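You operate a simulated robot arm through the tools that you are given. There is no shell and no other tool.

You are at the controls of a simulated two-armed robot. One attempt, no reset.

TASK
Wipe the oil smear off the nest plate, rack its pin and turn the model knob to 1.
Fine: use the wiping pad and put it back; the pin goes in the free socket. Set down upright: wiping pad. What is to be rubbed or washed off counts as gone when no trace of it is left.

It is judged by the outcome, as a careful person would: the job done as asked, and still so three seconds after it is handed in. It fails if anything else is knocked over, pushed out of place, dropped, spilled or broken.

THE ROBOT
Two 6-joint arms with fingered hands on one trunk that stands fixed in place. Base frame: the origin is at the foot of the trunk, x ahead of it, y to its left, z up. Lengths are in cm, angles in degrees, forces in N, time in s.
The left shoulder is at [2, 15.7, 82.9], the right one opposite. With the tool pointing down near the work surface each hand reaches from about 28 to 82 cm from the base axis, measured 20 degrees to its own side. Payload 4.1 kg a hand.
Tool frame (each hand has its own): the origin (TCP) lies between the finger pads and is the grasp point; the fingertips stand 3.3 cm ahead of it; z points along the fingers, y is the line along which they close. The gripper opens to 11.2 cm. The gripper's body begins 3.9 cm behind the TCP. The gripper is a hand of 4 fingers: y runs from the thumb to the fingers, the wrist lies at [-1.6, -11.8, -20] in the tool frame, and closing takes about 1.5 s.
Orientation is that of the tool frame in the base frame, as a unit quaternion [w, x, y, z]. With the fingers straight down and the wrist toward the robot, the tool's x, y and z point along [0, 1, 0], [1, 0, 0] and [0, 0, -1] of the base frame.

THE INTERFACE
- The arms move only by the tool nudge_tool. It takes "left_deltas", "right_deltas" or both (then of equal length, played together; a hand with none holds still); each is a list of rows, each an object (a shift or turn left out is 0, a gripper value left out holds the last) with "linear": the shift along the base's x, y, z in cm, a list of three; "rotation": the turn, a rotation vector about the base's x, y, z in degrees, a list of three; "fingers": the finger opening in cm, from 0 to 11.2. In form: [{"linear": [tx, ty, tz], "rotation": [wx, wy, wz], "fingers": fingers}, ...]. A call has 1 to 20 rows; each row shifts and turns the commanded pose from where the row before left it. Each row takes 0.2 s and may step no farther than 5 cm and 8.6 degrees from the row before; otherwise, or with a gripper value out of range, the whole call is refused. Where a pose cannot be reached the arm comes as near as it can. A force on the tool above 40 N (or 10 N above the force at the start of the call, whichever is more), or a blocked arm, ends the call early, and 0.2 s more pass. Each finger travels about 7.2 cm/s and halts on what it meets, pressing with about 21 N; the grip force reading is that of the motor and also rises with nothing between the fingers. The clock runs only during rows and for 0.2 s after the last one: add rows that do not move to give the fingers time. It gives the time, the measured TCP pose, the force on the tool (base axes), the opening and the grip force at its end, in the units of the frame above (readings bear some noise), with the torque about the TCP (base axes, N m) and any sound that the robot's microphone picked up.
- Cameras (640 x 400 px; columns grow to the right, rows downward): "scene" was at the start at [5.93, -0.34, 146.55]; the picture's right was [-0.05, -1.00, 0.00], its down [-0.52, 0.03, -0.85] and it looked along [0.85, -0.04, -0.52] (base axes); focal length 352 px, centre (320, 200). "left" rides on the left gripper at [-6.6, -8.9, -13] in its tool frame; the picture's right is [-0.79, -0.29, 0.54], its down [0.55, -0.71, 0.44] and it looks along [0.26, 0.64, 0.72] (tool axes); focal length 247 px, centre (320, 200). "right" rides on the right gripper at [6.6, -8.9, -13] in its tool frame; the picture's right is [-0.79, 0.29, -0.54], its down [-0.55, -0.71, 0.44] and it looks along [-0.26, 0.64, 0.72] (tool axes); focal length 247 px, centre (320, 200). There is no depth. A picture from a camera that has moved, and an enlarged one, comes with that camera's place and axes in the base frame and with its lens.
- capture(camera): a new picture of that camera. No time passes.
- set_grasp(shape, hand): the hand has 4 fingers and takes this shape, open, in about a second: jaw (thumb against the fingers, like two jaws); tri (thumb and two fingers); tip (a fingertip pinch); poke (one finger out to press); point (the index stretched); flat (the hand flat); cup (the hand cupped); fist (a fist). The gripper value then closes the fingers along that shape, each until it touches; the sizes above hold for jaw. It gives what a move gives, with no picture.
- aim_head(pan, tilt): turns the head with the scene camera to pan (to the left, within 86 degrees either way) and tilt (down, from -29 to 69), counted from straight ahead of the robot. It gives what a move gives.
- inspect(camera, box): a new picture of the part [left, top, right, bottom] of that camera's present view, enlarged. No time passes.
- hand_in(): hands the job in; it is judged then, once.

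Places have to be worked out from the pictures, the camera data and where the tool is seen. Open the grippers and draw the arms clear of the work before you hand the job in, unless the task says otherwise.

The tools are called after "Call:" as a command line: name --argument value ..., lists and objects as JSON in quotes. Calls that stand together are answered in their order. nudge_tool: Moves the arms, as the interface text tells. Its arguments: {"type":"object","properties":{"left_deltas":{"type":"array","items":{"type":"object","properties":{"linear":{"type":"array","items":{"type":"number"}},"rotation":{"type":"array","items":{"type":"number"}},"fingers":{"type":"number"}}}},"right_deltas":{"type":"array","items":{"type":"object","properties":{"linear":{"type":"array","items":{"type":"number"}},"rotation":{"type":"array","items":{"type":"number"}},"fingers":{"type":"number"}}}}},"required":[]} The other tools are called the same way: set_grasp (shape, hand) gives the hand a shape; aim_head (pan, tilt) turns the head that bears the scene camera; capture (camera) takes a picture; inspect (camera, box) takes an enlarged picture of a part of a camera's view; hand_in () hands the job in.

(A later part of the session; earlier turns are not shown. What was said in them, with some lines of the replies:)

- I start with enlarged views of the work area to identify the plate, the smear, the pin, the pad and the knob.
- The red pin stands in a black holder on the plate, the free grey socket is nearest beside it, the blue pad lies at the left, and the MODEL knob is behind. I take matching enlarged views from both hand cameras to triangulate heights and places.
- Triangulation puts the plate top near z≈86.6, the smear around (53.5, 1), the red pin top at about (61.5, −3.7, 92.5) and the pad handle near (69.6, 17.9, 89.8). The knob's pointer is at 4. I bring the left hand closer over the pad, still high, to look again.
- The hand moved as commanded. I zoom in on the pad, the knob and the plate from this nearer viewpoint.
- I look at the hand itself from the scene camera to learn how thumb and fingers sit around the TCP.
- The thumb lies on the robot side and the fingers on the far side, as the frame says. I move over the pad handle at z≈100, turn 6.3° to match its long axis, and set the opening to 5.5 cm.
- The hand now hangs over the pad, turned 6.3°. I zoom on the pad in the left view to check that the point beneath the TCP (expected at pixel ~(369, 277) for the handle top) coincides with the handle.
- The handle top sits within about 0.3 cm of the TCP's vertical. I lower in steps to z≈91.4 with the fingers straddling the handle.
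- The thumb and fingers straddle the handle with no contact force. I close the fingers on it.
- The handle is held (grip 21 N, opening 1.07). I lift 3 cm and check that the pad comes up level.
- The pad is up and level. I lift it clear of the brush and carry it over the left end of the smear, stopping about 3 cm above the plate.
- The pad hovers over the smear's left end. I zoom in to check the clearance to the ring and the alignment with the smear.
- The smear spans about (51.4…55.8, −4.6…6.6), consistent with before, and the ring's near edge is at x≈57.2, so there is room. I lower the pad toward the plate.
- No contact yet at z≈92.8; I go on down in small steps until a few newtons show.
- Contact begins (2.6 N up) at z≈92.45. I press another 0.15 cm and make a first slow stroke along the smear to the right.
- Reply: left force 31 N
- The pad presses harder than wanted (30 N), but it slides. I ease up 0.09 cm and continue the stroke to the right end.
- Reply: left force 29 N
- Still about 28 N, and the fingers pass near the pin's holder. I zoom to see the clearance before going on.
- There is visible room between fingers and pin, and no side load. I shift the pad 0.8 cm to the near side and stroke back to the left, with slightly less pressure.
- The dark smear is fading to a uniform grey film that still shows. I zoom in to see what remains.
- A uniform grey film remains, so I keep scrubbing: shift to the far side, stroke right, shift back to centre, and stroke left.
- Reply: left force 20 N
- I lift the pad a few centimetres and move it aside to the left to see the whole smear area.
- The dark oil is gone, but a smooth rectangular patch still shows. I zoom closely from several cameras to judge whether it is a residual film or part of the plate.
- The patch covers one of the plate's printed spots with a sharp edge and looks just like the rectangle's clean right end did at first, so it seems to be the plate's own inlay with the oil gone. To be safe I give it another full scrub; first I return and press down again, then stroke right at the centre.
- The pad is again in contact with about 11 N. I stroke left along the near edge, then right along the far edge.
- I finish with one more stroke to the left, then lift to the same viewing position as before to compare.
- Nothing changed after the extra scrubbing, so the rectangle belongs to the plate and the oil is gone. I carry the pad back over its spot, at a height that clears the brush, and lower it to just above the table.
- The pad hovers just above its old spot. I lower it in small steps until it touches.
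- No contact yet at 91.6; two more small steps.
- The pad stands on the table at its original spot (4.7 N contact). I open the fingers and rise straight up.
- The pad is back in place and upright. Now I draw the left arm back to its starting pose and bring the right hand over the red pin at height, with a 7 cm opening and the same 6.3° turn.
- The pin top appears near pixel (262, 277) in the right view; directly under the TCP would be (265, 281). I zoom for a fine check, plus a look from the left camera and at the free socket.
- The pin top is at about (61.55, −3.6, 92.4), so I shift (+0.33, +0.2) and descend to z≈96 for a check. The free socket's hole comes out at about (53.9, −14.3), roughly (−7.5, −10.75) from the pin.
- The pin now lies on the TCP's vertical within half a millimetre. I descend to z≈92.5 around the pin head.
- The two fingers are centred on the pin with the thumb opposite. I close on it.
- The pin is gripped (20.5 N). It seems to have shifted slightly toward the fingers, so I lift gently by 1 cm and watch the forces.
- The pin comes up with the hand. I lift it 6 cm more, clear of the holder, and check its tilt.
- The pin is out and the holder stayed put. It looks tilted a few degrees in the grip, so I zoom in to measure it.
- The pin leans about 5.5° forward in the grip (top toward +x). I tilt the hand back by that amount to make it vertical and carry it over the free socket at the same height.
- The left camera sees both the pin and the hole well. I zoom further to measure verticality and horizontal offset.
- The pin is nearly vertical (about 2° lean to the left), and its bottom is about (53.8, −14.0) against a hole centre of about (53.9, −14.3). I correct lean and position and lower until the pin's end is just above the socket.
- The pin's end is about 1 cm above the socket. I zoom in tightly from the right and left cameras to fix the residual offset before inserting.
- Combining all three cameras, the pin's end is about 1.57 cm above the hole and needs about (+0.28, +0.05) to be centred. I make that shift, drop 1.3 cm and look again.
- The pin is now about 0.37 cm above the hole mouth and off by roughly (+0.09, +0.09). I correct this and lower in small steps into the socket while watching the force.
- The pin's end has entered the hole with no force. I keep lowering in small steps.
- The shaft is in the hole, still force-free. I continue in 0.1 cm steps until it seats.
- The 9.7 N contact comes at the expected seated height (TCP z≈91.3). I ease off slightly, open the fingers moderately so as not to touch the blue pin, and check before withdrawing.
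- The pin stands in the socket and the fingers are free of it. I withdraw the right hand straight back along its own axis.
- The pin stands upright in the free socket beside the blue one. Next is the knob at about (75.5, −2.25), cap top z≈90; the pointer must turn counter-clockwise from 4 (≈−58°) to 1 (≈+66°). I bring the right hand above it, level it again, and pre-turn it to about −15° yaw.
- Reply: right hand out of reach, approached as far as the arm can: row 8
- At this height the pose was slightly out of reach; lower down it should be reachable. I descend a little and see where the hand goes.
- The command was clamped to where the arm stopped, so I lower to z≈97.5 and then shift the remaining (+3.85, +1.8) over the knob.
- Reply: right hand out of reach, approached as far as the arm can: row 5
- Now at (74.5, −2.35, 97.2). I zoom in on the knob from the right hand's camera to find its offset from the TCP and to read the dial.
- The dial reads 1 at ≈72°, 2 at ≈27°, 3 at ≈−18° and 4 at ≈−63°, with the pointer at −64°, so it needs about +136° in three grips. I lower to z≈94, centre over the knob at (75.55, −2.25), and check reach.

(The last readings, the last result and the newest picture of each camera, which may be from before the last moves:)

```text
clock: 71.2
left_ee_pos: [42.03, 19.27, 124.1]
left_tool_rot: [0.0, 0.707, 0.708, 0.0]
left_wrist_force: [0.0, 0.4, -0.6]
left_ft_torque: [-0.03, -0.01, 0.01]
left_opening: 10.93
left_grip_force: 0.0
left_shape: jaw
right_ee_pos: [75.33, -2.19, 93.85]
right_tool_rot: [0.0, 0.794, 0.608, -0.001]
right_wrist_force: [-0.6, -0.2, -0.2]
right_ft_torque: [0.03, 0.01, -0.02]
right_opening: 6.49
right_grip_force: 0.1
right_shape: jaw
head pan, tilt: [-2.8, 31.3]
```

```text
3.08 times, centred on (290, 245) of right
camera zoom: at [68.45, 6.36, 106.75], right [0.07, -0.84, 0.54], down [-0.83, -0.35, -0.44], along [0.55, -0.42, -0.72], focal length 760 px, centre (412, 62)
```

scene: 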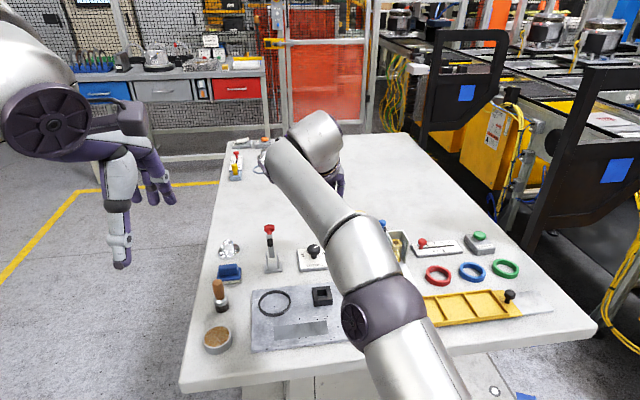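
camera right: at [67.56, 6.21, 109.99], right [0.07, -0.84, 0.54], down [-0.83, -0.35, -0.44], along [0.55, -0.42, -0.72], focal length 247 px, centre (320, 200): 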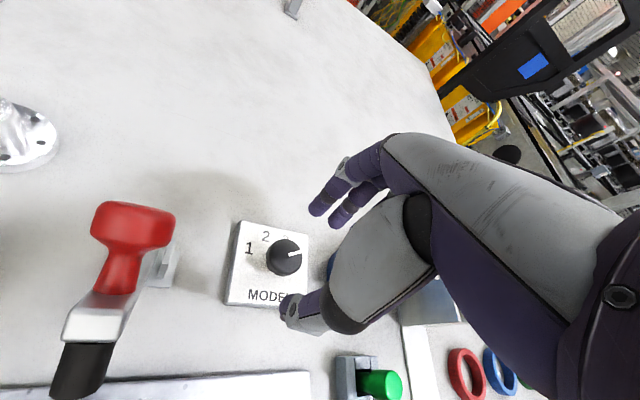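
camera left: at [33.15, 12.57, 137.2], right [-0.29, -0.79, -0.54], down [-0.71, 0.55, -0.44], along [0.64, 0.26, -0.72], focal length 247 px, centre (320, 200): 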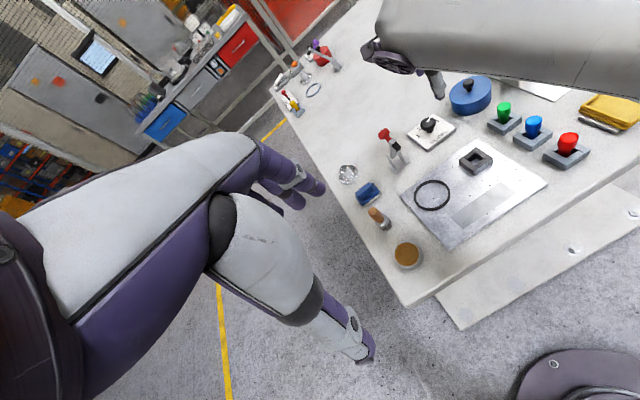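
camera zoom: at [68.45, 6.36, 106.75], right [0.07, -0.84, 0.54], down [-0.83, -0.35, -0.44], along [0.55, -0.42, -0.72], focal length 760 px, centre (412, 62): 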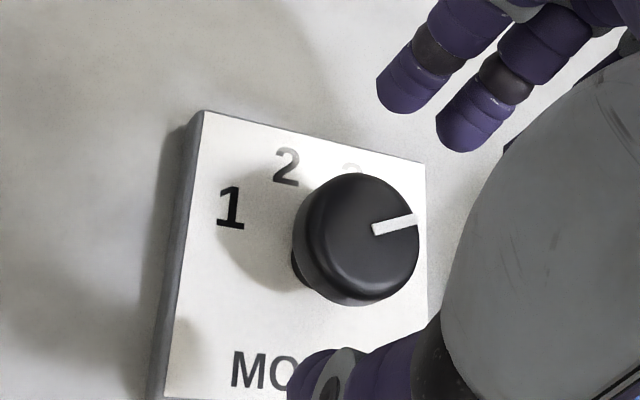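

The knob centre is about 0.3 cm farther in x. I shift (+0.25, +0.05) and lower the open fingers around the cap to z≈91.2.

Call:
nudge_tool --right_deltas '[{"linear": [0.25, 0.05, -0.4]}, {"linear": [0, 0, -1.0]}, {"linear": [0, 0, -0.8]}, {"linear": [0, 0, -0.4]}, {"linear": [0, 0, 0]}, {"linear": [0, 0, 0]}]'

Call:
inspect --camera "right" --box '[220, 160, 380, 300]'

Call:
inspect --camera "left" --box '[370, 70, 498, 170]'

```text
clock: 72.6
left_ee_pos: [42.11, 19.24, 124.12]
left_tool_rot: [0.001, 0.707, 0.707, 0.0]
left_wrist_force: [-0.6, 0.3, -0.7]
left_ft_torque: [0.04, -0.02, 0.01]
left_opening: 10.94
left_grip_force: 0.2
left_shape: jaw
right_ee_pos: [75.41, -2.21, 91.74]
right_tool_rot: [-0.001, 0.794, 0.608, 0.0]
right_wrist_force: [0.8, -0.5, -1.2]
right_ft_torque: [-0.01, -0.04, -0.01]
right_opening: 6.48
right_grip_force: 0.0
right_shape: jaw
right hand out of reach, approached as far as the arm can: row 1
head pan, tilt: [-2.8, 31.3]
```

```text
2.86 times, centred on (300, 230) of right
camera zoom: at [68.52, 6.38, 104.48], right [0.07, -0.84, 0.54], down [-0.83, -0.35, -0.44], along [0.55, -0.42, -0.72], focal length 706 px, centre (377, 114)
```

zoom: 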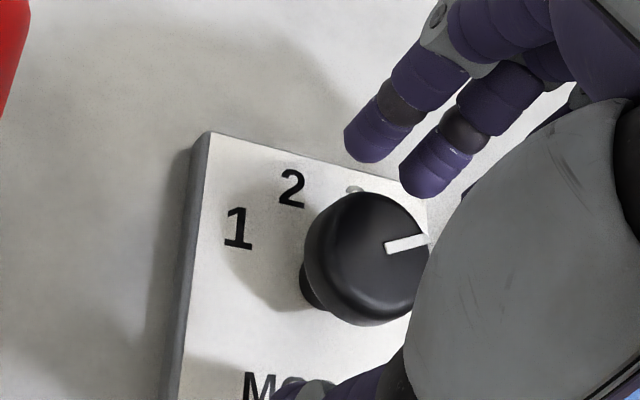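

```text
4.00 times, centred on (434, 120) of left
camera zoom: at [33.15, 12.57, 137.2], right [-0.29, -0.79, -0.54], down [-0.71, 0.55, -0.44], along [0.64, 0.26, -0.72], focal length 988 px, centre (-136, 520)
```

zoom: 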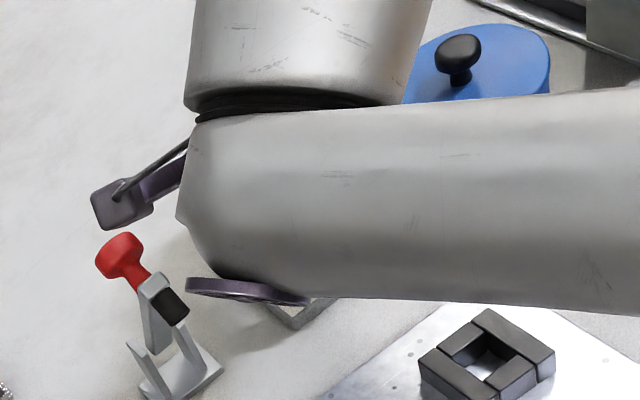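

I'm around the cap but still ~0.25 cm short in x (reach limit at the previous height). I try the remaining shift at the lower height.

Call:
nudge_tool --right_deltas '[{"linear": [0, 0, -0.4]}, {"linear": [0.12, 0.03, 0]}, {"linear": [0.12, 0.03, 0]}, {"linear": [0, 0, 0]}]'

Call:
inspect --camera "right" --box '[220, 160, 380, 300]'

```text
clock: 73.6
left_ee_pos: [42.15, 19.21, 124.09]
left_tool_rot: [0.0, 0.706, 0.708, 0.0]
left_wrist_force: [-0.2, -1.1, 0.2]
left_ft_torque: [0.0, -0.02, 0.01]
left_opening: 10.98
left_grip_force: 0.0
left_shape: jaw
right_ee_pos: [75.57, -2.09, 91.4]
right_tool_rot: [0.0, 0.794, 0.608, 0.0]
right_wrist_force: [0.6, 0.4, -0.2]
right_ft_torque: [0.01, 0.01, 0.01]
right_opening: 6.46
right_grip_force: 0.1
right_shape: jaw
head pan, tilt: [-2.8, 31.3]
```

```text
2.86 times, centred on (300, 230) of right
camera zoom: at [68.72, 6.4, 104.1], right [0.07, -0.84, 0.54], down [-0.83, -0.35, -0.44], along [0.55, -0.42, -0.72], focal length 706 px, centre (377, 114)
```

zoom: 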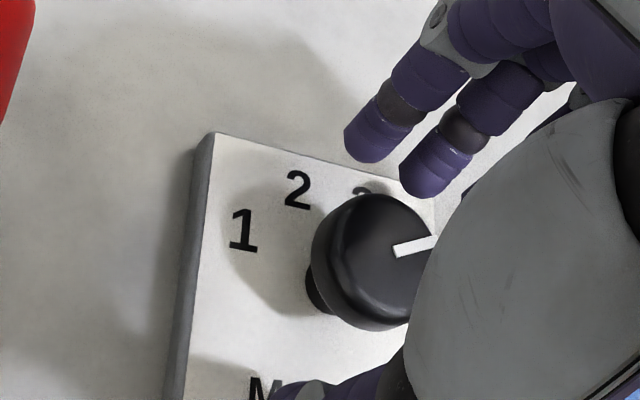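

Centred now without a reach warning. I close the fingers on the cap.

Call:
nudge_tool --right_deltas '[{"fingers": 4.0}, {"linear": [0, 0, 0]}, {"fingers": 2.8}, {"linear": [0, 0, 0]}, {"fingers": 0.5}, {"linear": [0, 0, 0]}, {"linear": [0, 0, 0]}, {"linear": [0, 0, 0]}]'

Call:
inspect --camera "right" --box '[220, 160, 380, 300]'

```text
clock: 75.4
left_ee_pos: [42.15, 19.19, 124.08]
left_tool_rot: [0.0, 0.707, 0.708, 0.0]
left_wrist_force: [0.4, 0.9, -0.6]
left_ft_torque: [0.01, 0.0, -0.03]
left_opening: 10.98
left_grip_force: 0.1
left_shape: jaw
right_ee_pos: [75.53, -2.15, 91.15]
right_tool_rot: [0.0, 0.794, 0.608, -0.001]
right_wrist_force: [-5.6, 3.2, -6.9]
right_ft_torque: [0.03, 0.09, 0.02]
right_opening: 2.36
right_grip_force: 20.7
right_shape: jaw
head pan, tilt: [-2.8, 31.3]
```

```text
2.86 times, centred on (300, 230) of right
camera zoom: at [68.7, 6.45, 104.01], right [0.07, -0.84, 0.54], down [-0.83, -0.35, -0.43], along [0.55, -0.42, -0.72], focal length 706 px, centre (377, 114)
```

zoom: 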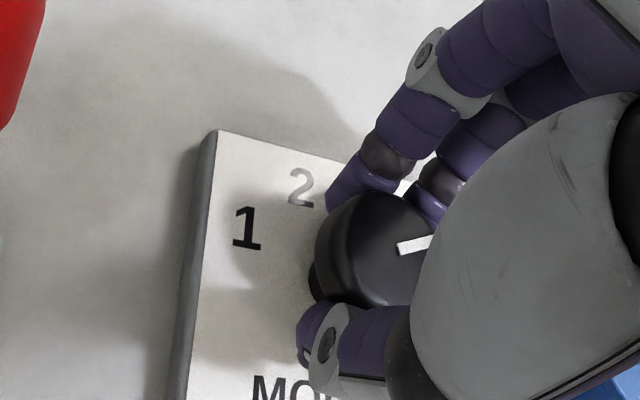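

The cap is gripped (opening 2.36). I start turning counter-clockwise with a first 15° and check the torque and the pointer.

Call:
nudge_tool --right_deltas '[{"rotation": [0, 0, 5]}, {"rotation": [0, 0, 5]}, {"rotation": [0, 0, 5]}, {"linear": [0, 0, 0]}]'

Call:
inspect --camera "right" --box '[220, 160, 380, 300]'

```text
clock: 76.4
left_ee_pos: [42.08, 19.24, 124.1]
left_tool_rot: [0.0, 0.707, 0.707, 0.001]
left_wrist_force: [-0.4, 0.2, -0.3]
left_ft_torque: [0.0, 0.01, -0.03]
left_opening: 10.95
left_grip_force: 0.1
left_shape: jaw
right_ee_pos: [75.56, -2.24, 91.17]
right_tool_rot: [0.0, 0.707, 0.707, -0.001]
right_wrist_force: [-7.3, 0.6, -13.6]
right_ft_torque: [0.06, 0.1, 0.01]
right_opening: 2.35
right_grip_force: 21.1
right_shape: jaw
head pan, tilt: [-2.8, 31.3]
```

```text
2.86 times, centred on (300, 230) of right
camera zoom: at [66.67, 4.34, 104.05], right [0.29, -0.79, 0.54], down [-0.71, -0.55, -0.43], along [0.64, -0.26, -0.72], focal length 706 px, centre (377, 114)
```

zoom: 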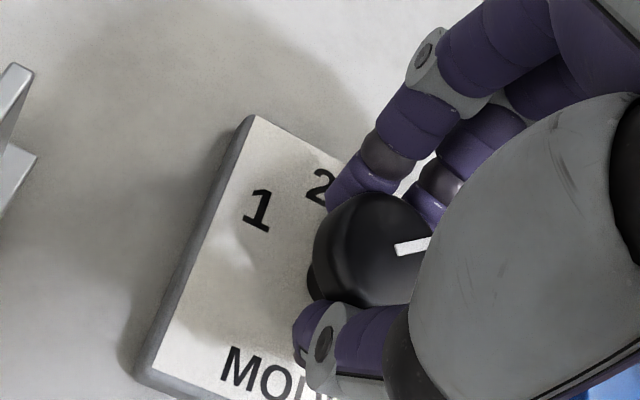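

The pointer turns with the hand. I ease the vertical pull by lowering 0.1 cm and continue turning another 35°.

Call:
nudge_tool --right_deltas '[{"linear": [0.03, 0, -0.1]}, {"rotation": [0, 0, 5]}, {"rotation": [0, 0, 6]}, {"rotation": [0, 0, 6]}, {"rotation": [0, 0, 6]}, {"rotation": [0, 0, 6]}, {"rotation": [0, 0, 6]}, {"linear": [0, 0, 0]}]'

Call:
inspect --camera "right" --box '[220, 160, 380, 300]'

```text
clock: 78.2
left_ee_pos: [42.11, 19.18, 124.12]
left_tool_rot: [0.0, 0.707, 0.707, 0.0]
left_wrist_force: [0.2, -0.7, 0.2]
left_ft_torque: [0.02, 0.0, 0.02]
left_opening: 10.99
left_grip_force: 0.0
left_shape: jaw
right_ee_pos: [74.69, -2.25, 91.13]
right_tool_rot: [0.002, 0.462, 0.887, 0.001]
right_wrist_force: [19.6, 2.5, -8.3]
right_ft_torque: [0.12, -0.4, -0.02]
right_opening: 2.27
right_grip_force: 21.1
right_shape: jaw
right hand out of reach, approached as far as the arm can: row 7
head pan, tilt: [-2.8, 31.3]
```

```text
2.86 times, centred on (300, 230) of right
camera zoom: at [63.49, -2.18, 103.83], right [0.69, -0.49, 0.54], down [-0.26, -0.86, -0.44], along [0.68, 0.16, -0.72], focal length 706 px, centre (377, 114)
```

zoom: 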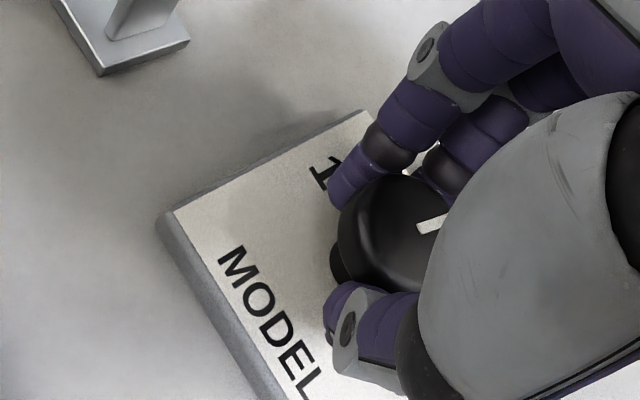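

At +35° yaw the arm hit its reach limit and drew back 0.9 cm, pulling on the knob. I release immediately by opening the fingers.

Call:
nudge_tool --right_deltas '[{"linear": [0, 0, 0], "fingers": 4.0}, {"linear": [0, 0, 0], "fingers": 6.5}, {"linear": [0, 0, 0]}, {"linear": [0, 0, 0]}]'

Call:
capture --camera "right"

Call:
inspect --camera "right" --box '[200, 140, 380, 310]'

```text
clock: 79.2
left_ee_pos: [42.04, 19.09, 124.08]
left_tool_rot: [0.0, 0.707, 0.707, 0.0]
left_wrist_force: [-0.3, -0.8, 0.5]
left_ft_torque: [-0.02, 0.01, -0.02]
left_opening: 10.97
left_grip_force: 0.0
left_shape: jaw
right_ee_pos: [74.43, -2.34, 91.0]
right_tool_rot: [0.0, 0.463, 0.886, 0.0]
right_wrist_force: [-0.9, 0.6, 0.7]
right_ft_torque: [0.0, -0.02, -0.02]
right_opening: 6.46
right_grip_force: 0.0
right_shape: jaw
head pan, tilt: [-2.8, 31.3]
```

```text
taken
camera right: at [63.38, -2.16, 103.82], right [0.69, -0.49, 0.54], down [-0.27, -0.86, -0.44], along [0.67, 0.16, -0.72], focal length 247 px, centre (320, 200)
```

right: 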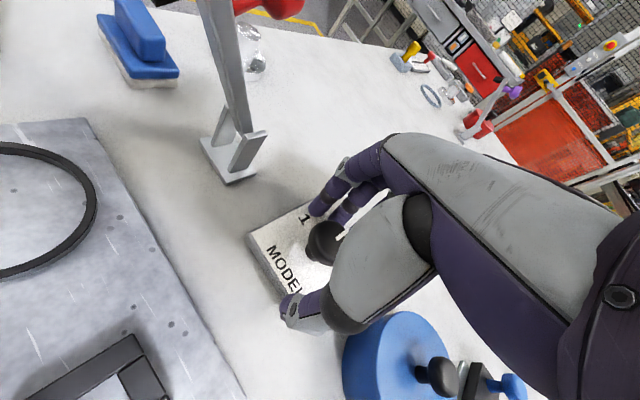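

```text
2.35 times, centred on (290, 225) of right
camera zoom: at [63.38, -2.16, 103.82], right [0.69, -0.49, 0.54], down [-0.27, -0.86, -0.44], along [0.67, 0.16, -0.72], focal length 581 px, centre (391, 141)
```

zoom: 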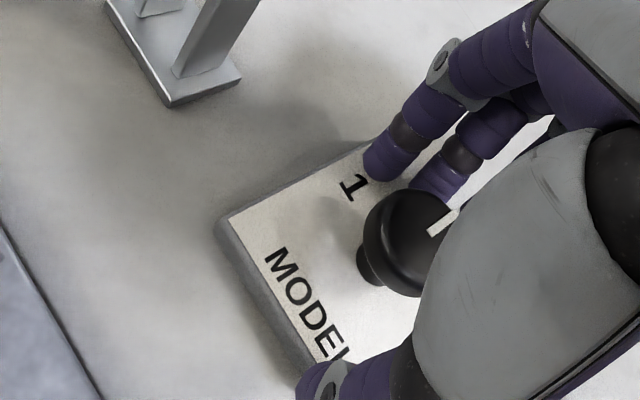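

Released cleanly. I turn the open hand back to −15° while re-centring on the knob, then look at where the pointer stands.

Call:
nudge_tool --right_deltas '[{"linear": [0.05, 0, 0.1], "rotation": [0, 0, -7]}, {"linear": [0.1, 0, 0], "rotation": [0, 0, -7]}, {"linear": [0.2, 0.02, 0], "rotation": [0, 0, -7]}, {"linear": [0.25, 0.02, 0], "rotation": [0, 0, -7]}, {"linear": [0.25, 0.02, 0], "rotation": [0, 0, -7]}, {"linear": [0.25, 0.02, 0], "rotation": [0, 0, -7]}, {"linear": [0, 0.02, 0], "rotation": [0, 0, -7]}, {"linear": [0, 0, 0]}, {"linear": [0, 0, 0]}]'

Call:
inspect --camera "right" --box '[200, 140, 380, 310]'

```text
clock: 81.2
left_ee_pos: [42.13, 19.23, 124.1]
left_tool_rot: [-0.001, 0.707, 0.707, -0.001]
left_wrist_force: [0.1, -0.7, 0.0]
left_ft_torque: [0.02, 0.01, 0.01]
left_opening: 10.96
left_grip_force: 0.1
left_shape: jaw
right_ee_pos: [75.49, -2.09, 91.13]
right_tool_rot: [0.0, 0.789, 0.615, 0.001]
right_wrist_force: [-0.4, -1.1, -0.1]
right_ft_torque: [-0.02, 0.01, -0.01]
right_opening: 6.46
right_grip_force: 0.1
right_shape: jaw
head pan, tilt: [-2.8, 31.3]
```

```text
2.35 times, centred on (290, 225) of right
camera zoom: at [68.5, 6.22, 103.91], right [0.08, -0.84, 0.54], down [-0.82, -0.36, -0.44], along [0.56, -0.41, -0.72], focal length 581 px, centre (391, 141)
```

zoom: 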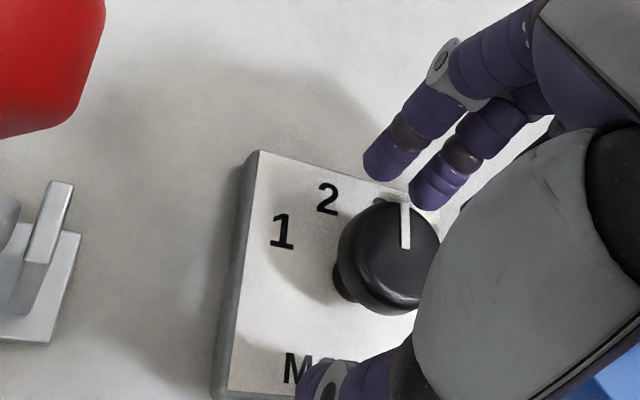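

The base hasn't moved and the pointer now points roughly +3° (between 3 and 2), so about 70° remain. I close again and turn 44° in this grip.

Call:
nudge_tool --right_deltas '[{"fingers": 4.0}, {"linear": [0, 0, 0]}, {"fingers": 2.8}, {"linear": [0, 0, 0]}, {"fingers": 0.5}, {"linear": [0, 0, 0]}, {"linear": [0, 0, 0]}, {"linear": [0, 0, 0]}]'

Call:
nudge_tool --right_deltas '[{"rotation": [0, 0, 5]}, {"rotation": [0, 0, 6]}, {"rotation": [0, 0, 6]}, {"rotation": [0, 0, 6]}, {"linear": [0, 0, 0]}]'

Call:
inspect --camera "right" --box '[200, 140, 380, 310]'

```text
clock: 83.0
left_ee_pos: [42.11, 19.15, 124.09]
left_tool_rot: [-0.001, 0.707, 0.707, 0.001]
left_wrist_force: [-0.5, 0.8, -0.2]
left_ft_torque: [-0.01, -0.01, 0.03]
left_opening: 10.97
left_grip_force: 0.2
left_shape: jaw
right_ee_pos: [75.43, -2.1, 90.86]
right_tool_rot: [0.0, 0.789, 0.615, -0.001]
right_wrist_force: [-4.3, 2.2, -8.1]
right_ft_torque: [0.03, 0.04, 0.02]
right_opening: 2.3
right_grip_force: 21.3
right_shape: jaw
head pan, tilt: [-2.8, 31.3]
```

```text
clock: 84.2
left_ee_pos: [42.0, 19.19, 124.03]
left_tool_rot: [0.001, 0.707, 0.707, -0.001]
left_wrist_force: [-0.1, -0.9, -0.8]
left_ft_torque: [0.03, 0.01, 0.0]
left_opening: 10.97
left_grip_force: 0.1
left_shape: jaw
right_ee_pos: [75.49, -2.29, 90.97]
right_tool_rot: [0.001, 0.649, 0.761, 0.0]
right_wrist_force: [-8.3, 0.1, -9.1]
right_ft_torque: [-0.02, 0.12, -0.01]
right_opening: 2.27
right_grip_force: 21.4
right_shape: jaw
head pan, tilt: [-2.8, 31.3]
```

```text
2.35 times, centred on (290, 225) of right
camera zoom: at [65.71, 2.77, 103.79], right [0.41, -0.74, 0.54], down [-0.62, -0.66, -0.43], along [0.67, -0.16, -0.72], focal length 581 px, centre (391, 141)
```

zoom: 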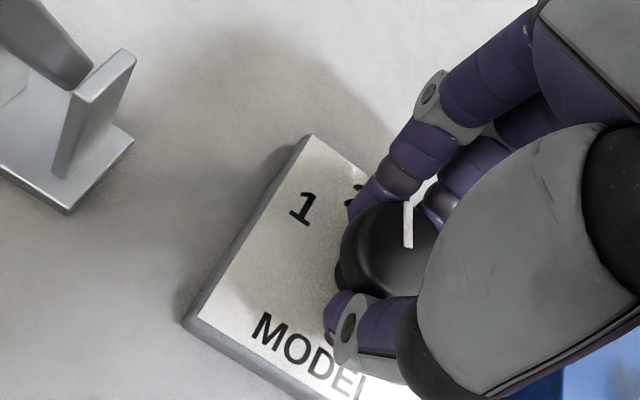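

The knob is following (hand yaw now 9°). I turn another 18° in this grip.

Call:
nudge_tool --right_deltas '[{"rotation": [0, 0, 6]}, {"rotation": [0, 0, 6]}, {"rotation": [0, 0, 6]}, {"linear": [0, 0, 0]}]'

Call:
inspect --camera "right" --box '[200, 140, 380, 310]'

```text
clock: 85.2
left_ee_pos: [41.96, 19.11, 124.03]
left_tool_rot: [0.001, 0.707, 0.707, 0.001]
left_wrist_force: [0.0, -0.1, -0.1]
left_ft_torque: [-0.02, 0.02, 0.0]
left_opening: 10.95
left_grip_force: 0.0
left_shape: jaw
right_ee_pos: [75.41, -2.22, 90.98]
right_tool_rot: [0.001, 0.522, 0.853, -0.001]
right_wrist_force: [-5.5, -0.7, -10.9]
right_ft_torque: [-0.01, 0.06, -0.02]
right_opening: 2.25
right_grip_force: 21.2
right_shape: jaw
head pan, tilt: [-2.8, 31.3]
```

```text
2.35 times, centred on (290, 225) of right
camera zoom: at [64.59, -0.56, 103.81], right [0.62, -0.58, 0.54], down [-0.38, -0.82, -0.43], along [0.69, 0.06, -0.72], focal length 581 px, centre (391, 141)
```

zoom: 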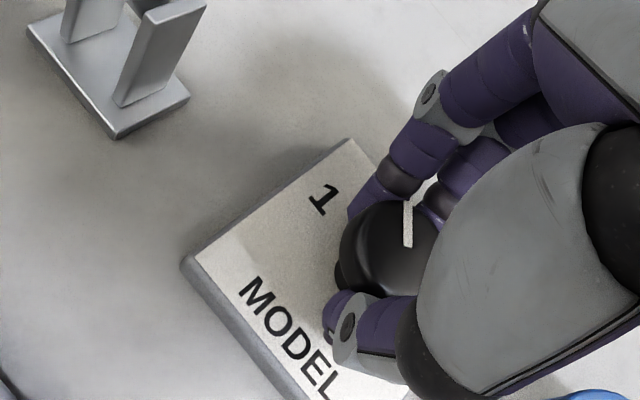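

Hand yaw is 27°. I release, turn the open hand back to −14°, and read the pointer again.

Call:
nudge_tool --right_deltas '[{"fingers": 4.0}, {"fingers": 6.5}, {"linear": [0, 0, 0]}, {"linear": [0, 0, 0]}, {"rotation": [0, 0, -7]}, {"rotation": [0, 0, -7]}, {"rotation": [0, 0, -7]}, {"rotation": [0, 0, -7]}, {"rotation": [0, 0, -7]}, {"rotation": [0, 0, -6]}, {"linear": [0, 0, 0]}, {"linear": [0, 0, 0]}]'

Call:
inspect --camera "right" --box '[200, 140, 380, 310]'

```text
clock: 87.8
left_ee_pos: [42.07, 19.07, 124.15]
left_tool_rot: [0.0, 0.707, 0.707, 0.0]
left_wrist_force: [-0.4, -0.2, 0.0]
left_ft_torque: [0.02, -0.02, 0.01]
left_opening: 10.99
left_grip_force: 0.2
left_shape: jaw
right_ee_pos: [75.6, -2.33, 91.04]
right_tool_rot: [0.0, 0.789, 0.615, 0.0]
right_wrist_force: [-0.2, -0.9, -0.2]
right_ft_torque: [0.03, 0.01, -0.02]
right_opening: 6.45
right_grip_force: 0.1
right_shape: jaw
head pan, tilt: [-2.8, 31.3]
```

```text
2.35 times, centred on (290, 225) of right
camera zoom: at [68.5, 6.21, 103.9], right [0.08, -0.84, 0.54], down [-0.82, -0.36, -0.44], along [0.56, -0.41, -0.72], focal length 581 px, centre (391, 141)
```

zoom: 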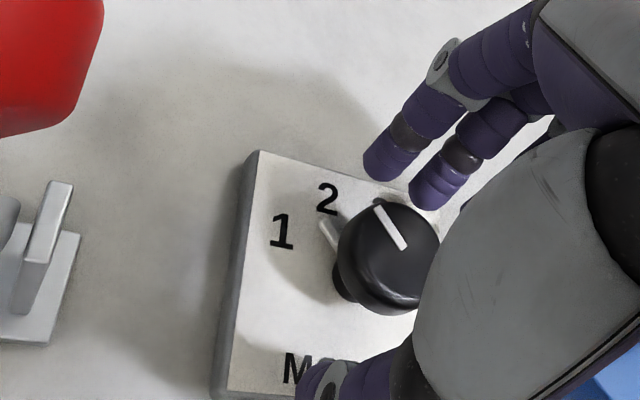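

The pointer now reads about 47°, a bit past 2; the mark "1" is at ≈72–73°, so about 26° remain. I grip again and turn 25°.

Call:
nudge_tool --right_deltas '[{"fingers": 4.0}, {"linear": [0, 0, 0]}, {"fingers": 2.8}, {"linear": [0, 0, 0]}, {"fingers": 0.5}, {"linear": [0, 0, 0]}, {"linear": [0, 0, 0]}, {"linear": [0, 0, 0]}, {"rotation": [0, 0, 5]}, {"rotation": [0, 0, 5]}, {"rotation": [0, 0, 5]}, {"rotation": [0, 0, 5]}, {"rotation": [0, 0, 5]}, {"linear": [0, 0, 0]}]'

Call:
inspect --camera "right" --box '[200, 140, 380, 310]'

```text
clock: 90.8
left_ee_pos: [42.05, 19.16, 124.25]
left_tool_rot: [0.0, 0.707, 0.707, 0.0]
left_wrist_force: [0.6, -0.2, 0.5]
left_ft_torque: [0.01, 0.03, 0.0]
left_opening: 10.97
left_grip_force: 0.0
left_shape: jaw
right_ee_pos: [75.53, -2.36, 91.04]
right_tool_rot: [-0.001, 0.636, 0.771, 0.0]
right_wrist_force: [-7.0, -1.1, -13.5]
right_ft_torque: [0.0, 0.1, 0.02]
right_opening: 2.27
right_grip_force: 21.2
right_shape: jaw
head pan, tilt: [-2.8, 31.3]
```

```text
2.35 times, centred on (290, 225) of right
camera zoom: at [65.54, 2.42, 103.83], right [0.43, -0.72, 0.54], down [-0.59, -0.68, -0.43], along [0.68, -0.13, -0.72], focal length 581 px, centre (391, 141)
```

zoom: 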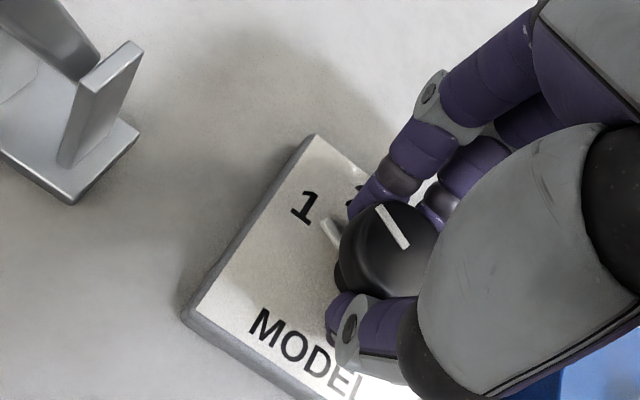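

A pointer line at plate level now aims at "1". I release and raise the hand a few centimetres to check the reading unobstructed.

Call:
nudge_tool --right_deltas '[{"fingers": 4.0}, {"fingers": 6.8}, {"linear": [0, 0, 0]}, {"linear": [0, 0, 0]}, {"linear": [0, 0, 1.0]}, {"linear": [0, 0, 1.5]}, {"linear": [-0.5, 0, 2.5]}, {"linear": [-1.0, 0, 2.0]}, {"linear": [0, 0, 0]}, {"linear": [0, 0, 0]}]'

Call:
inspect --camera "right" --box '[220, 200, 330, 305]'

Call:
inspect --camera "left" --box '[390, 90, 486, 165]'

```text
clock: 93.0
left_ee_pos: [42.11, 19.15, 124.12]
left_tool_rot: [0.001, 0.707, 0.707, 0.0]
left_wrist_force: [-0.8, 0.4, 0.3]
left_ft_torque: [0.02, 0.05, -0.03]
left_opening: 10.98
left_grip_force: 0.2
left_shape: jaw
right_ee_pos: [74.0, -2.14, 98.03]
right_tool_rot: [0.0, 0.637, 0.771, 0.0]
right_wrist_force: [-0.6, -0.8, 1.1]
right_ft_torque: [0.01, 0.02, -0.02]
right_opening: 6.76
right_grip_force: 0.1
right_shape: jaw
head pan, tilt: [-2.8, 31.3]
```

```text
3.81 times, centred on (275, 252) of right
camera zoom: at [64.04, 2.51, 110.84], right [0.43, -0.72, 0.54], down [-0.59, -0.68, -0.44], along [0.68, -0.13, -0.72], focal length 941 px, centre (491, 0)
```

zoom: 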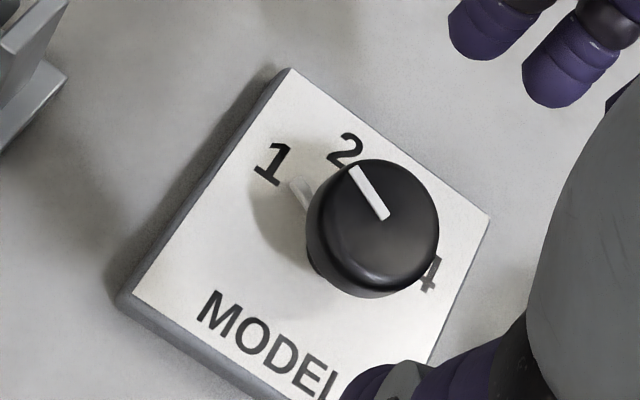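

```text
5.33 times, centred on (438, 128) of left
camera zoom: at [33.15, 12.57, 137.2], right [-0.29, -0.79, -0.54], down [-0.71, 0.55, -0.44], along [0.64, 0.26, -0.72], focal length 1317 px, centre (-309, 587)
```

zoom: 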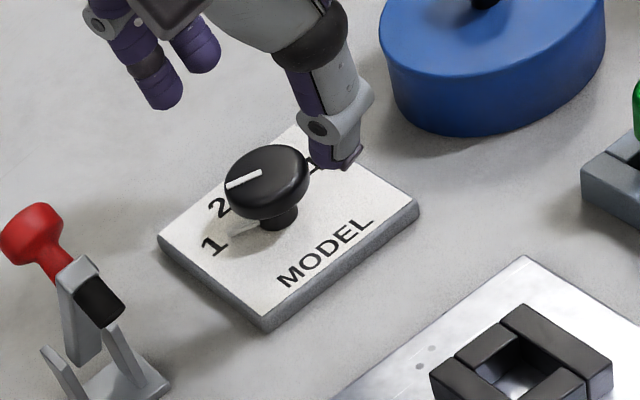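

The pointer reads ≈71° while the "1" mark lies at ≈76°, so about 5° is missing. I go back down, grip, and turn a further 5.5°.

Call:
nudge_tool --right_deltas '[{"linear": [1.0, 0, -2.0]}, {"linear": [0.5, 0, -2.5]}, {"linear": [0, 0, -1.5]}, {"linear": [0, 0, -1.0]}, {"linear": [0, 0, 0]}, {"linear": [0, 0, 0]}]'

Call:
inspect --camera "right" --box '[200, 140, 380, 310]'

```text
clock: 94.4
left_ee_pos: [42.12, 19.12, 124.03]
left_tool_rot: [0.0, 0.707, 0.708, 0.001]
left_wrist_force: [-0.1, -0.9, -0.1]
left_ft_torque: [0.02, 0.01, -0.02]
left_opening: 10.96
left_grip_force: 0.0
left_shape: jaw
right_ee_pos: [75.54, -2.25, 91.04]
right_tool_rot: [0.0, 0.637, 0.77, 0.0]
right_wrist_force: [0.4, -0.9, -0.4]
right_ft_torque: [-0.01, 0.02, 0.0]
right_opening: 6.75
right_grip_force: 0.1
right_shape: jaw
head pan, tilt: [-2.8, 31.3]
```

```text
2.35 times, centred on (290, 225) of right
camera zoom: at [65.54, 2.42, 103.85], right [0.43, -0.72, 0.54], down [-0.59, -0.68, -0.44], along [0.68, -0.13, -0.72], focal length 581 px, centre (391, 141)
```

zoom: 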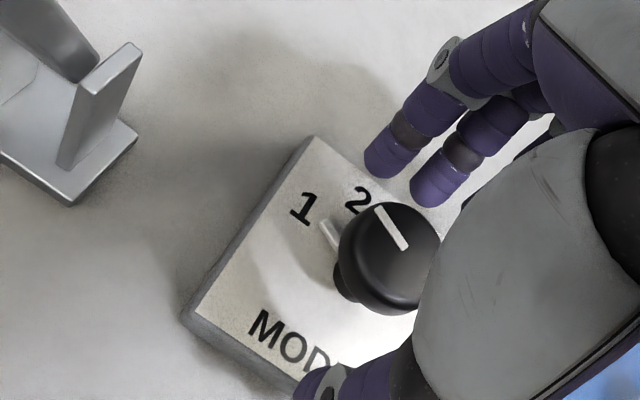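

I grip and turn the final 5.5°.

Call:
nudge_tool --right_deltas '[{"fingers": 4.0}, {"linear": [0, 0, 0]}, {"fingers": 2.8}, {"linear": [0, 0, 0]}, {"fingers": 0.5}, {"linear": [0, 0, 0]}, {"linear": [0, 0, 0]}, {"linear": [0, 0, 0]}, {"rotation": [0, 0, 3]}, {"rotation": [0, 0, 2.5]}, {"linear": [0, 0, 0]}, {"linear": [0, 0, 0]}]'

Call:
nudge_tool --right_deltas '[{"fingers": 4.0}, {"fingers": 6.8}, {"linear": [0, 0, 0]}, {"linear": [0, 0, 0]}, {"linear": [0, 0, 1.0]}, {"linear": [0, 0, 1.5]}, {"linear": [-0.5, 0, 2.5]}, {"linear": [-1.0, 0, 2.0]}, {"linear": [0, 0, 0]}, {"linear": [0, 0, 0]}]'

Call:
inspect --camera "right" --box '[220, 200, 330, 305]'

Call:
inspect --camera "left" --box '[390, 90, 486, 165]'

```text
clock: 97.0
left_ee_pos: [42.14, 19.08, 124.14]
left_tool_rot: [0.0, 0.707, 0.707, 0.0]
left_wrist_force: [-1.3, 0.0, -0.1]
left_ft_torque: [0.0, 0.0, -0.01]
left_opening: 10.99
left_grip_force: 0.2
left_shape: jaw
right_ee_pos: [75.65, -2.24, 91.09]
right_tool_rot: [-0.001, 0.599, 0.8, -0.003]
right_wrist_force: [-6.1, -5.2, -13.3]
right_ft_torque: [-0.1, 0.09, -0.13]
right_opening: 2.27
right_grip_force: 21.2
right_shape: jaw
head pan, tilt: [-2.8, 31.3]
```

```text
clock: 99.2
left_ee_pos: [42.12, 19.18, 124.11]
left_tool_rot: [0.0, 0.707, 0.707, 0.0]
left_wrist_force: [-0.9, -0.4, 0.3]
left_ft_torque: [0.01, 0.0, 0.02]
left_opening: 10.95
left_grip_force: 0.0
left_shape: jaw
right_ee_pos: [74.0, -2.19, 98.05]
right_tool_rot: [0.0, 0.599, 0.801, 0.0]
right_wrist_force: [-0.3, -0.8, -0.5]
right_ft_torque: [0.06, 0.0, -0.02]
right_opening: 6.73
right_grip_force: 0.1
right_shape: jaw
head pan, tilt: [-2.8, 31.3]
```

```text
3.81 times, centred on (275, 252) of right
camera zoom: at [63.55, 1.44, 110.9], right [0.5, -0.68, 0.54], down [-0.53, -0.73, -0.44], along [0.69, -0.07, -0.72], focal length 941 px, centre (491, 0)
```

zoom: 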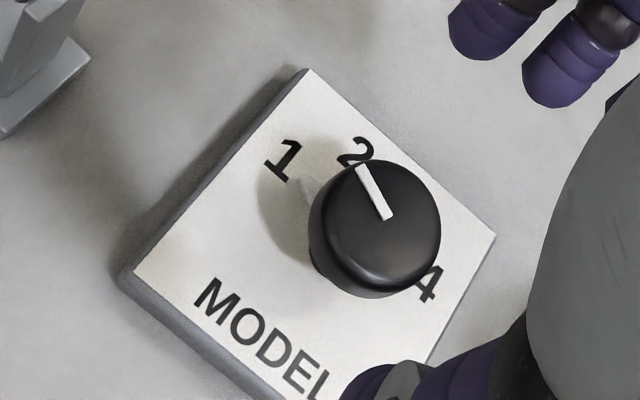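

```text
5.33 times, centred on (438, 128) of left
camera zoom: at [33.15, 12.57, 137.2], right [-0.29, -0.79, -0.54], down [-0.71, 0.55, -0.44], along [0.64, 0.26, -0.72], focal length 1317 px, centre (-309, 587)
```

zoom: 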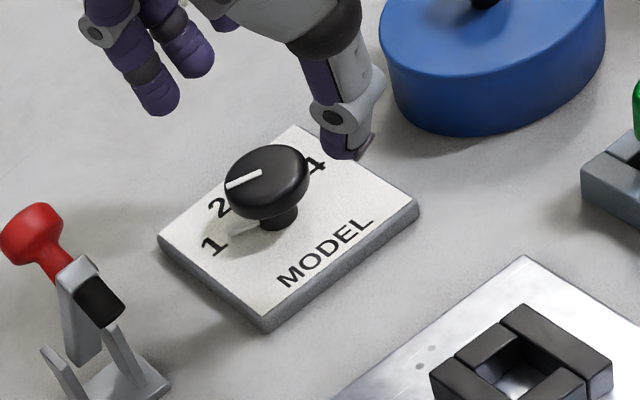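

The pointer did not move further and a reaction torque showed, i.e. it is at its end stop; from the left camera it reads ≈73° against "1" at ≈72.5°. The knob is on 1, so I withdraw the right arm up and back to its starting pose.

Call:
nudge_tool --right_deltas '[{"linear": [-1.0, 0, 3.0]}, {"linear": [-2.5, 0, 3.0]}, {"linear": [-3.0, 0, 3.0]}, {"linear": [-3.0, 0, 3.0]}, {"linear": [-3.0, -2.4, 2.0], "rotation": [0, 0, -5.5]}, {"linear": [-3.0, -2.4, 2.0], "rotation": [0, 0, -5.5]}, {"linear": [-3.0, -2.4, 2.0], "rotation": [0, 0, -5.4]}, {"linear": [-3.0, -2.4, 2.0]}, {"linear": [-3.0, -2.4, 2.0]}, {"linear": [-3.0, -2.4, 2.0]}, {"linear": [-3.0, -2.4, 1.0]}, {"linear": [0, 0, 0], "fingers": 11.0}, {"linear": [0, 0, 0]}, {"linear": [0, 0, 0]}]'

Call:
capture --camera "scene"

Call:
inspect --camera "scene" --box '[275, 230, 355, 280]'

Call:
inspect --camera "scene" --box '[190, 220, 420, 370]'

Call:
capture --camera "right"

```text
clock: 102.2
left_ee_pos: [42.21, 19.21, 124.16]
left_tool_rot: [0.0, 0.707, 0.708, 0.0]
left_wrist_force: [0.2, -0.5, -0.5]
left_ft_torque: [0.0, 0.01, 0.0]
left_opening: 10.94
left_grip_force: 0.0
left_shape: jaw
right_ee_pos: [43.54, -18.96, 123.04]
right_tool_rot: [0.0, 0.707, 0.707, 0.0]
right_wrist_force: [0.8, 0.1, 0.2]
right_ft_torque: [0.0, 0.02, -0.03]
right_opening: 10.95
right_grip_force: 0.2
right_shape: jaw
head pan, tilt: [-2.8, 31.3]
```

```text
taken
```

scene: 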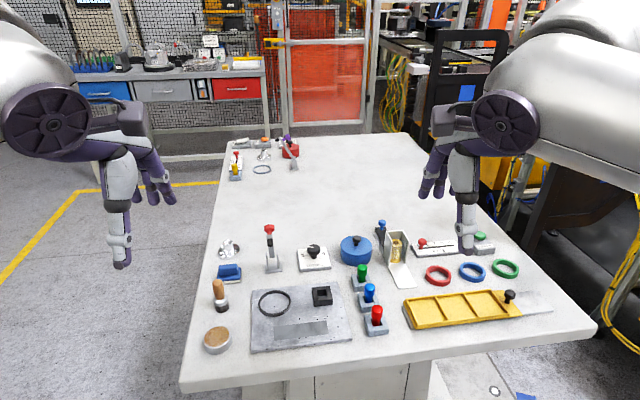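

```text
8.00 times, centred on (315, 255) of scene
camera zoom: at [5.93, -0.34, 146.55], right [-0.05, -1.0, 0.0], down [-0.52, 0.03, -0.85], along [0.85, -0.04, -0.52], focal length 2818 px, centre (360, -240)
```

zoom: 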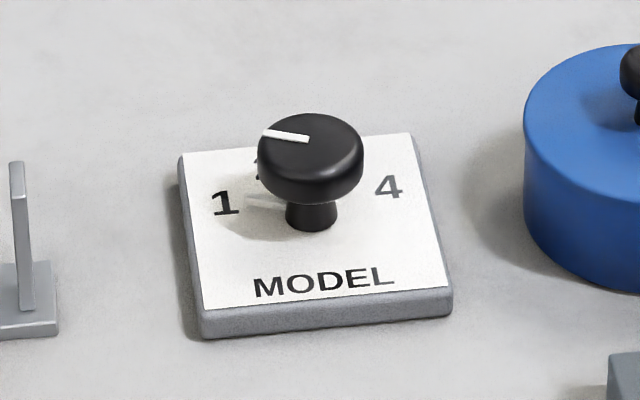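

```text
2.67 times, centred on (305, 295) of scene
camera zoom: at [5.93, -0.34, 146.55], right [-0.05, -1.0, 0.0], down [-0.52, 0.03, -0.85], along [0.85, -0.04, -0.52], focal length 939 px, centre (360, -53)
```

zoom: 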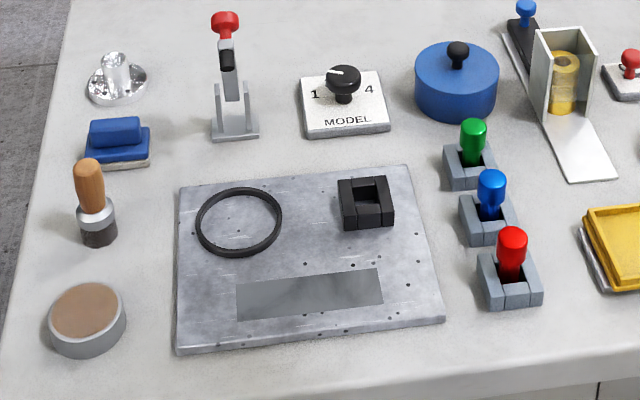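

```text
taken
camera right: at [34.74, -12.49, 135.85], right [0.29, -0.79, 0.54], down [-0.71, -0.55, -0.44], along [0.64, -0.26, -0.72], focal length 247 px, centre (320, 200)
```

right: 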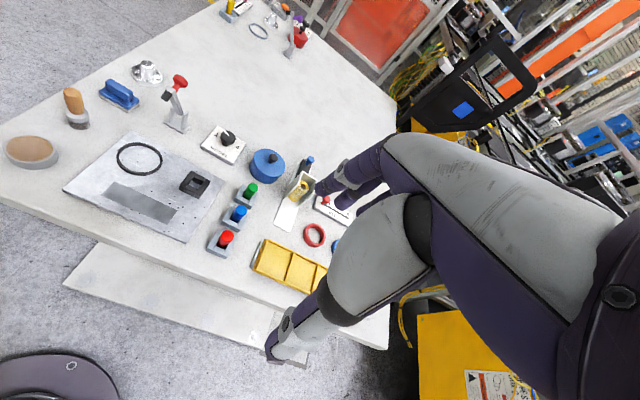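

Everything looks in order: the pointer is on 1, the red pin is racked, the pad is back, and both arms are clear and open. I take a last close look at the wiped area and the pad.

Call:
inspect --camera "right" --box '[90, 170, 190, 232]'

Call:
inspect --camera "left" --box '[430, 165, 530, 235]'

Call:
inspect --camera "scene" --box '[262, 312, 342, 348]'

Call:
inspect --camera "scene" --box '[190, 250, 270, 300]'

```text
6.40 times, centred on (140, 201) of right
camera zoom: at [34.74, -12.49, 135.85], right [0.29, -0.79, 0.54], down [-0.71, -0.55, -0.44], along [0.64, -0.26, -0.72], focal length 1581 px, centre (1472, 194)
```

zoom: 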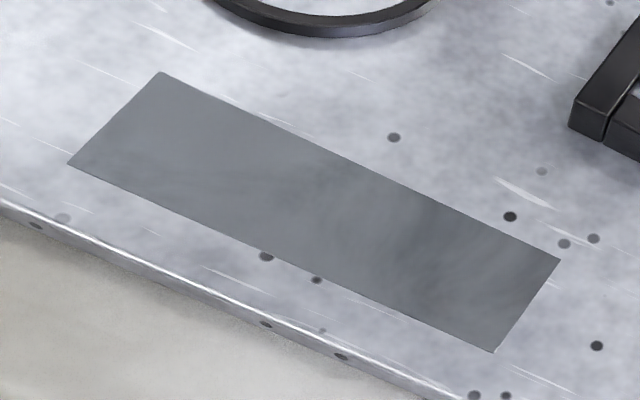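

```text
5.71 times, centred on (480, 200) of left
camera zoom: at [33.15, 12.57, 137.2], right [-0.29, -0.79, -0.54], down [-0.71, 0.55, -0.44], along [0.64, 0.26, -0.72], focal length 1411 px, centre (-594, 200)
```

zoom: 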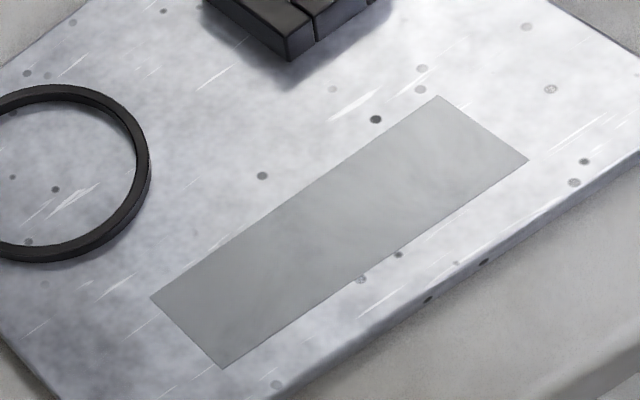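

```text
8.00 times, centred on (302, 330) of scene
camera zoom: at [5.93, -0.34, 146.55], right [-0.05, -1.0, 0.0], down [-0.52, 0.03, -0.85], along [0.85, -0.04, -0.52], focal length 2818 px, centre (464, -840)
```

zoom: 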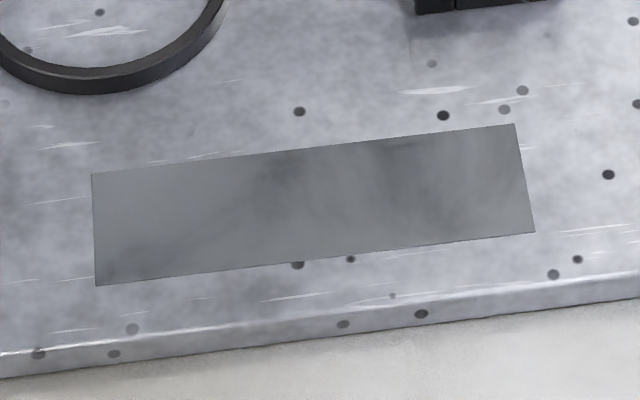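

```text
8.00 times, centred on (230, 275) of scene
camera zoom: at [5.93, -0.34, 146.55], right [-0.05, -1.0, 0.0], down [-0.52, 0.03, -0.85], along [0.85, -0.04, -0.52], focal length 2818 px, centre (1040, -400)
```

zoom: 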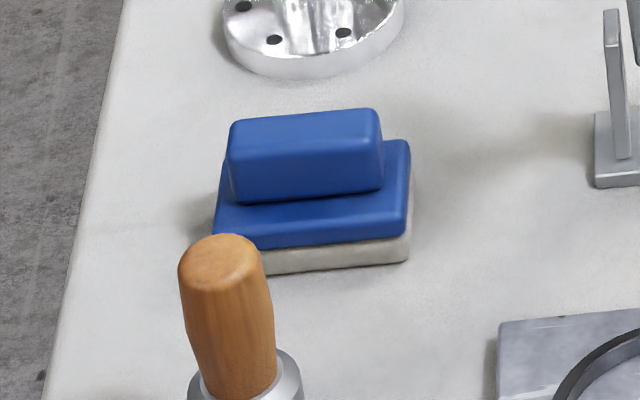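

I zoom in even closer on the patch to be sure no faint streak of oil is left.

Call:
inspect --camera "scene" --box '[270, 318, 302, 340]'

Call:
inspect --camera "scene" --box '[300, 315, 332, 337]'

Call:
inspect --camera "right" --box '[98, 178, 138, 206]'

Call:
inspect --camera "right" --box '[138, 194, 182, 226]'

```text
16.00 times, centred on (286, 329) of scene
camera zoom: at [5.93, -0.34, 146.55], right [-0.05, -1.0, 0.0], down [-0.52, 0.03, -0.85], along [0.85, -0.04, -0.52], focal length 5636 px, centre (864, -1864)
```

zoom: 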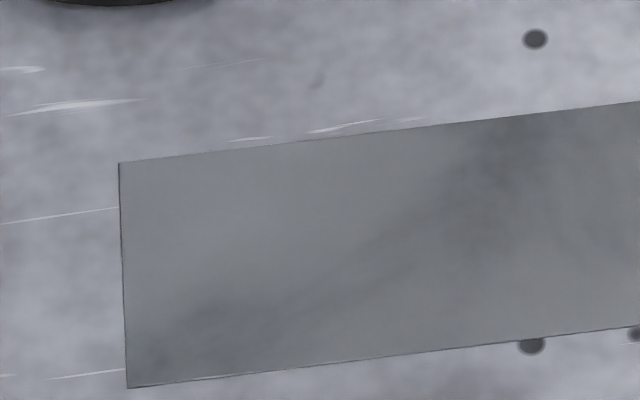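

```text
16.00 times, centred on (316, 326) of scene
camera zoom: at [5.93, -0.34, 146.55], right [-0.05, -1.0, 0.0], down [-0.52, 0.03, -0.85], along [0.85, -0.04, -0.52], focal length 5636 px, centre (384, -1816)
```

zoom: 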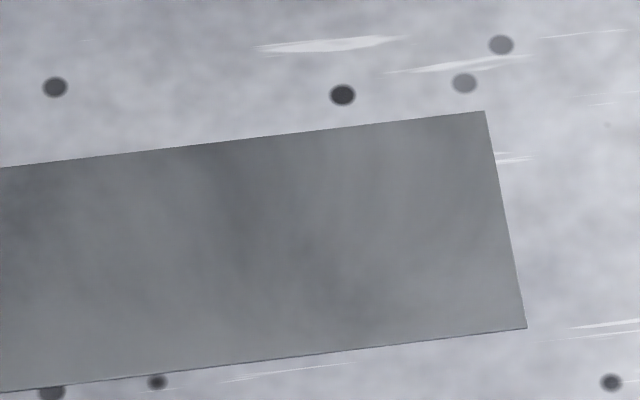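

```text
14.29 times, centred on (118, 192) of right
camera zoom: at [34.74, -12.49, 135.85], right [0.29, -0.79, 0.54], down [-0.71, -0.55, -0.44], along [0.64, -0.26, -0.72], focal length 3528 px, centre (3206, 314)
```

zoom: 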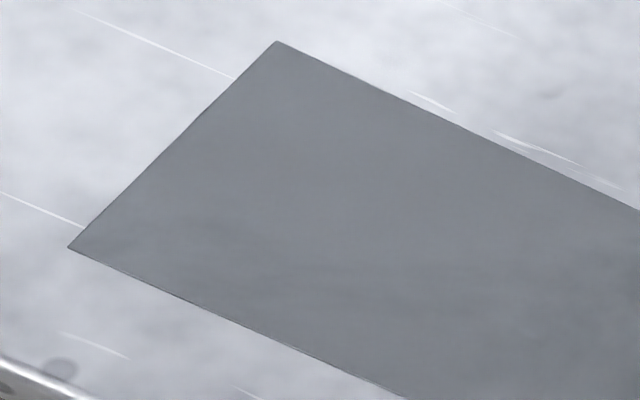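

```text
12.50 times, centred on (160, 210) of right
camera zoom: at [34.74, -12.49, 135.85], right [0.29, -0.79, 0.54], down [-0.71, -0.55, -0.44], along [0.64, -0.26, -0.72], focal length 3087 px, centre (2320, 75)
```

zoom: 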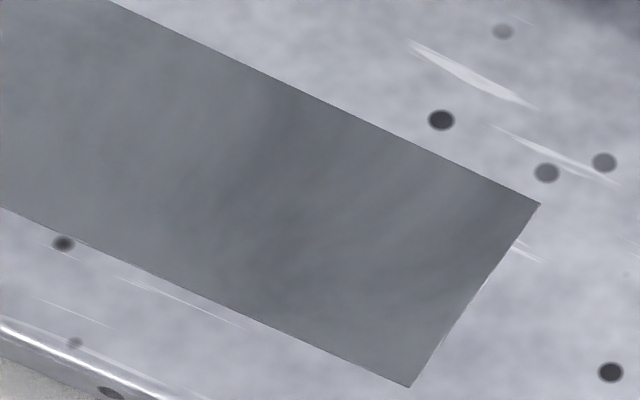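

The patch is clean and even, with no smear lines left. The pin is upright in the free socket, the pad is back on its spot, the knob is on 1, and both hands are open and clear, so I hand the job in.

Call:
hand_in

```text
The job is handed in.
```

I wiped the oil smear off the nest plate, racked the plate's red pin and turned the model knob to 1. I then handed the job in; no verdict has come back.

- **Smear:** The dark oil is gone. I scrubbed the area with the wiping pad in two rounds. A smooth grey rectangle is still visible there. It did not change in the second round and looks like the clean end of that same rectangle did before I started. I judged it to be part of the plate rather than leftover oil.
- **Wiping pad:** It is back on its original spot, upright.
- **Pin:** The red pin stands upright in the free socket, next to the blue one.
- **Knob:** The pointer lines up with 1. It would not turn any further, so I believe it is at its end stop. On the first turn the arm reached its limit and pulled on the knob before I let go. The base looked unmoved afterwards.

Nothing else was knocked or moved that I could see. Both hands are open and drawn clear of the work.
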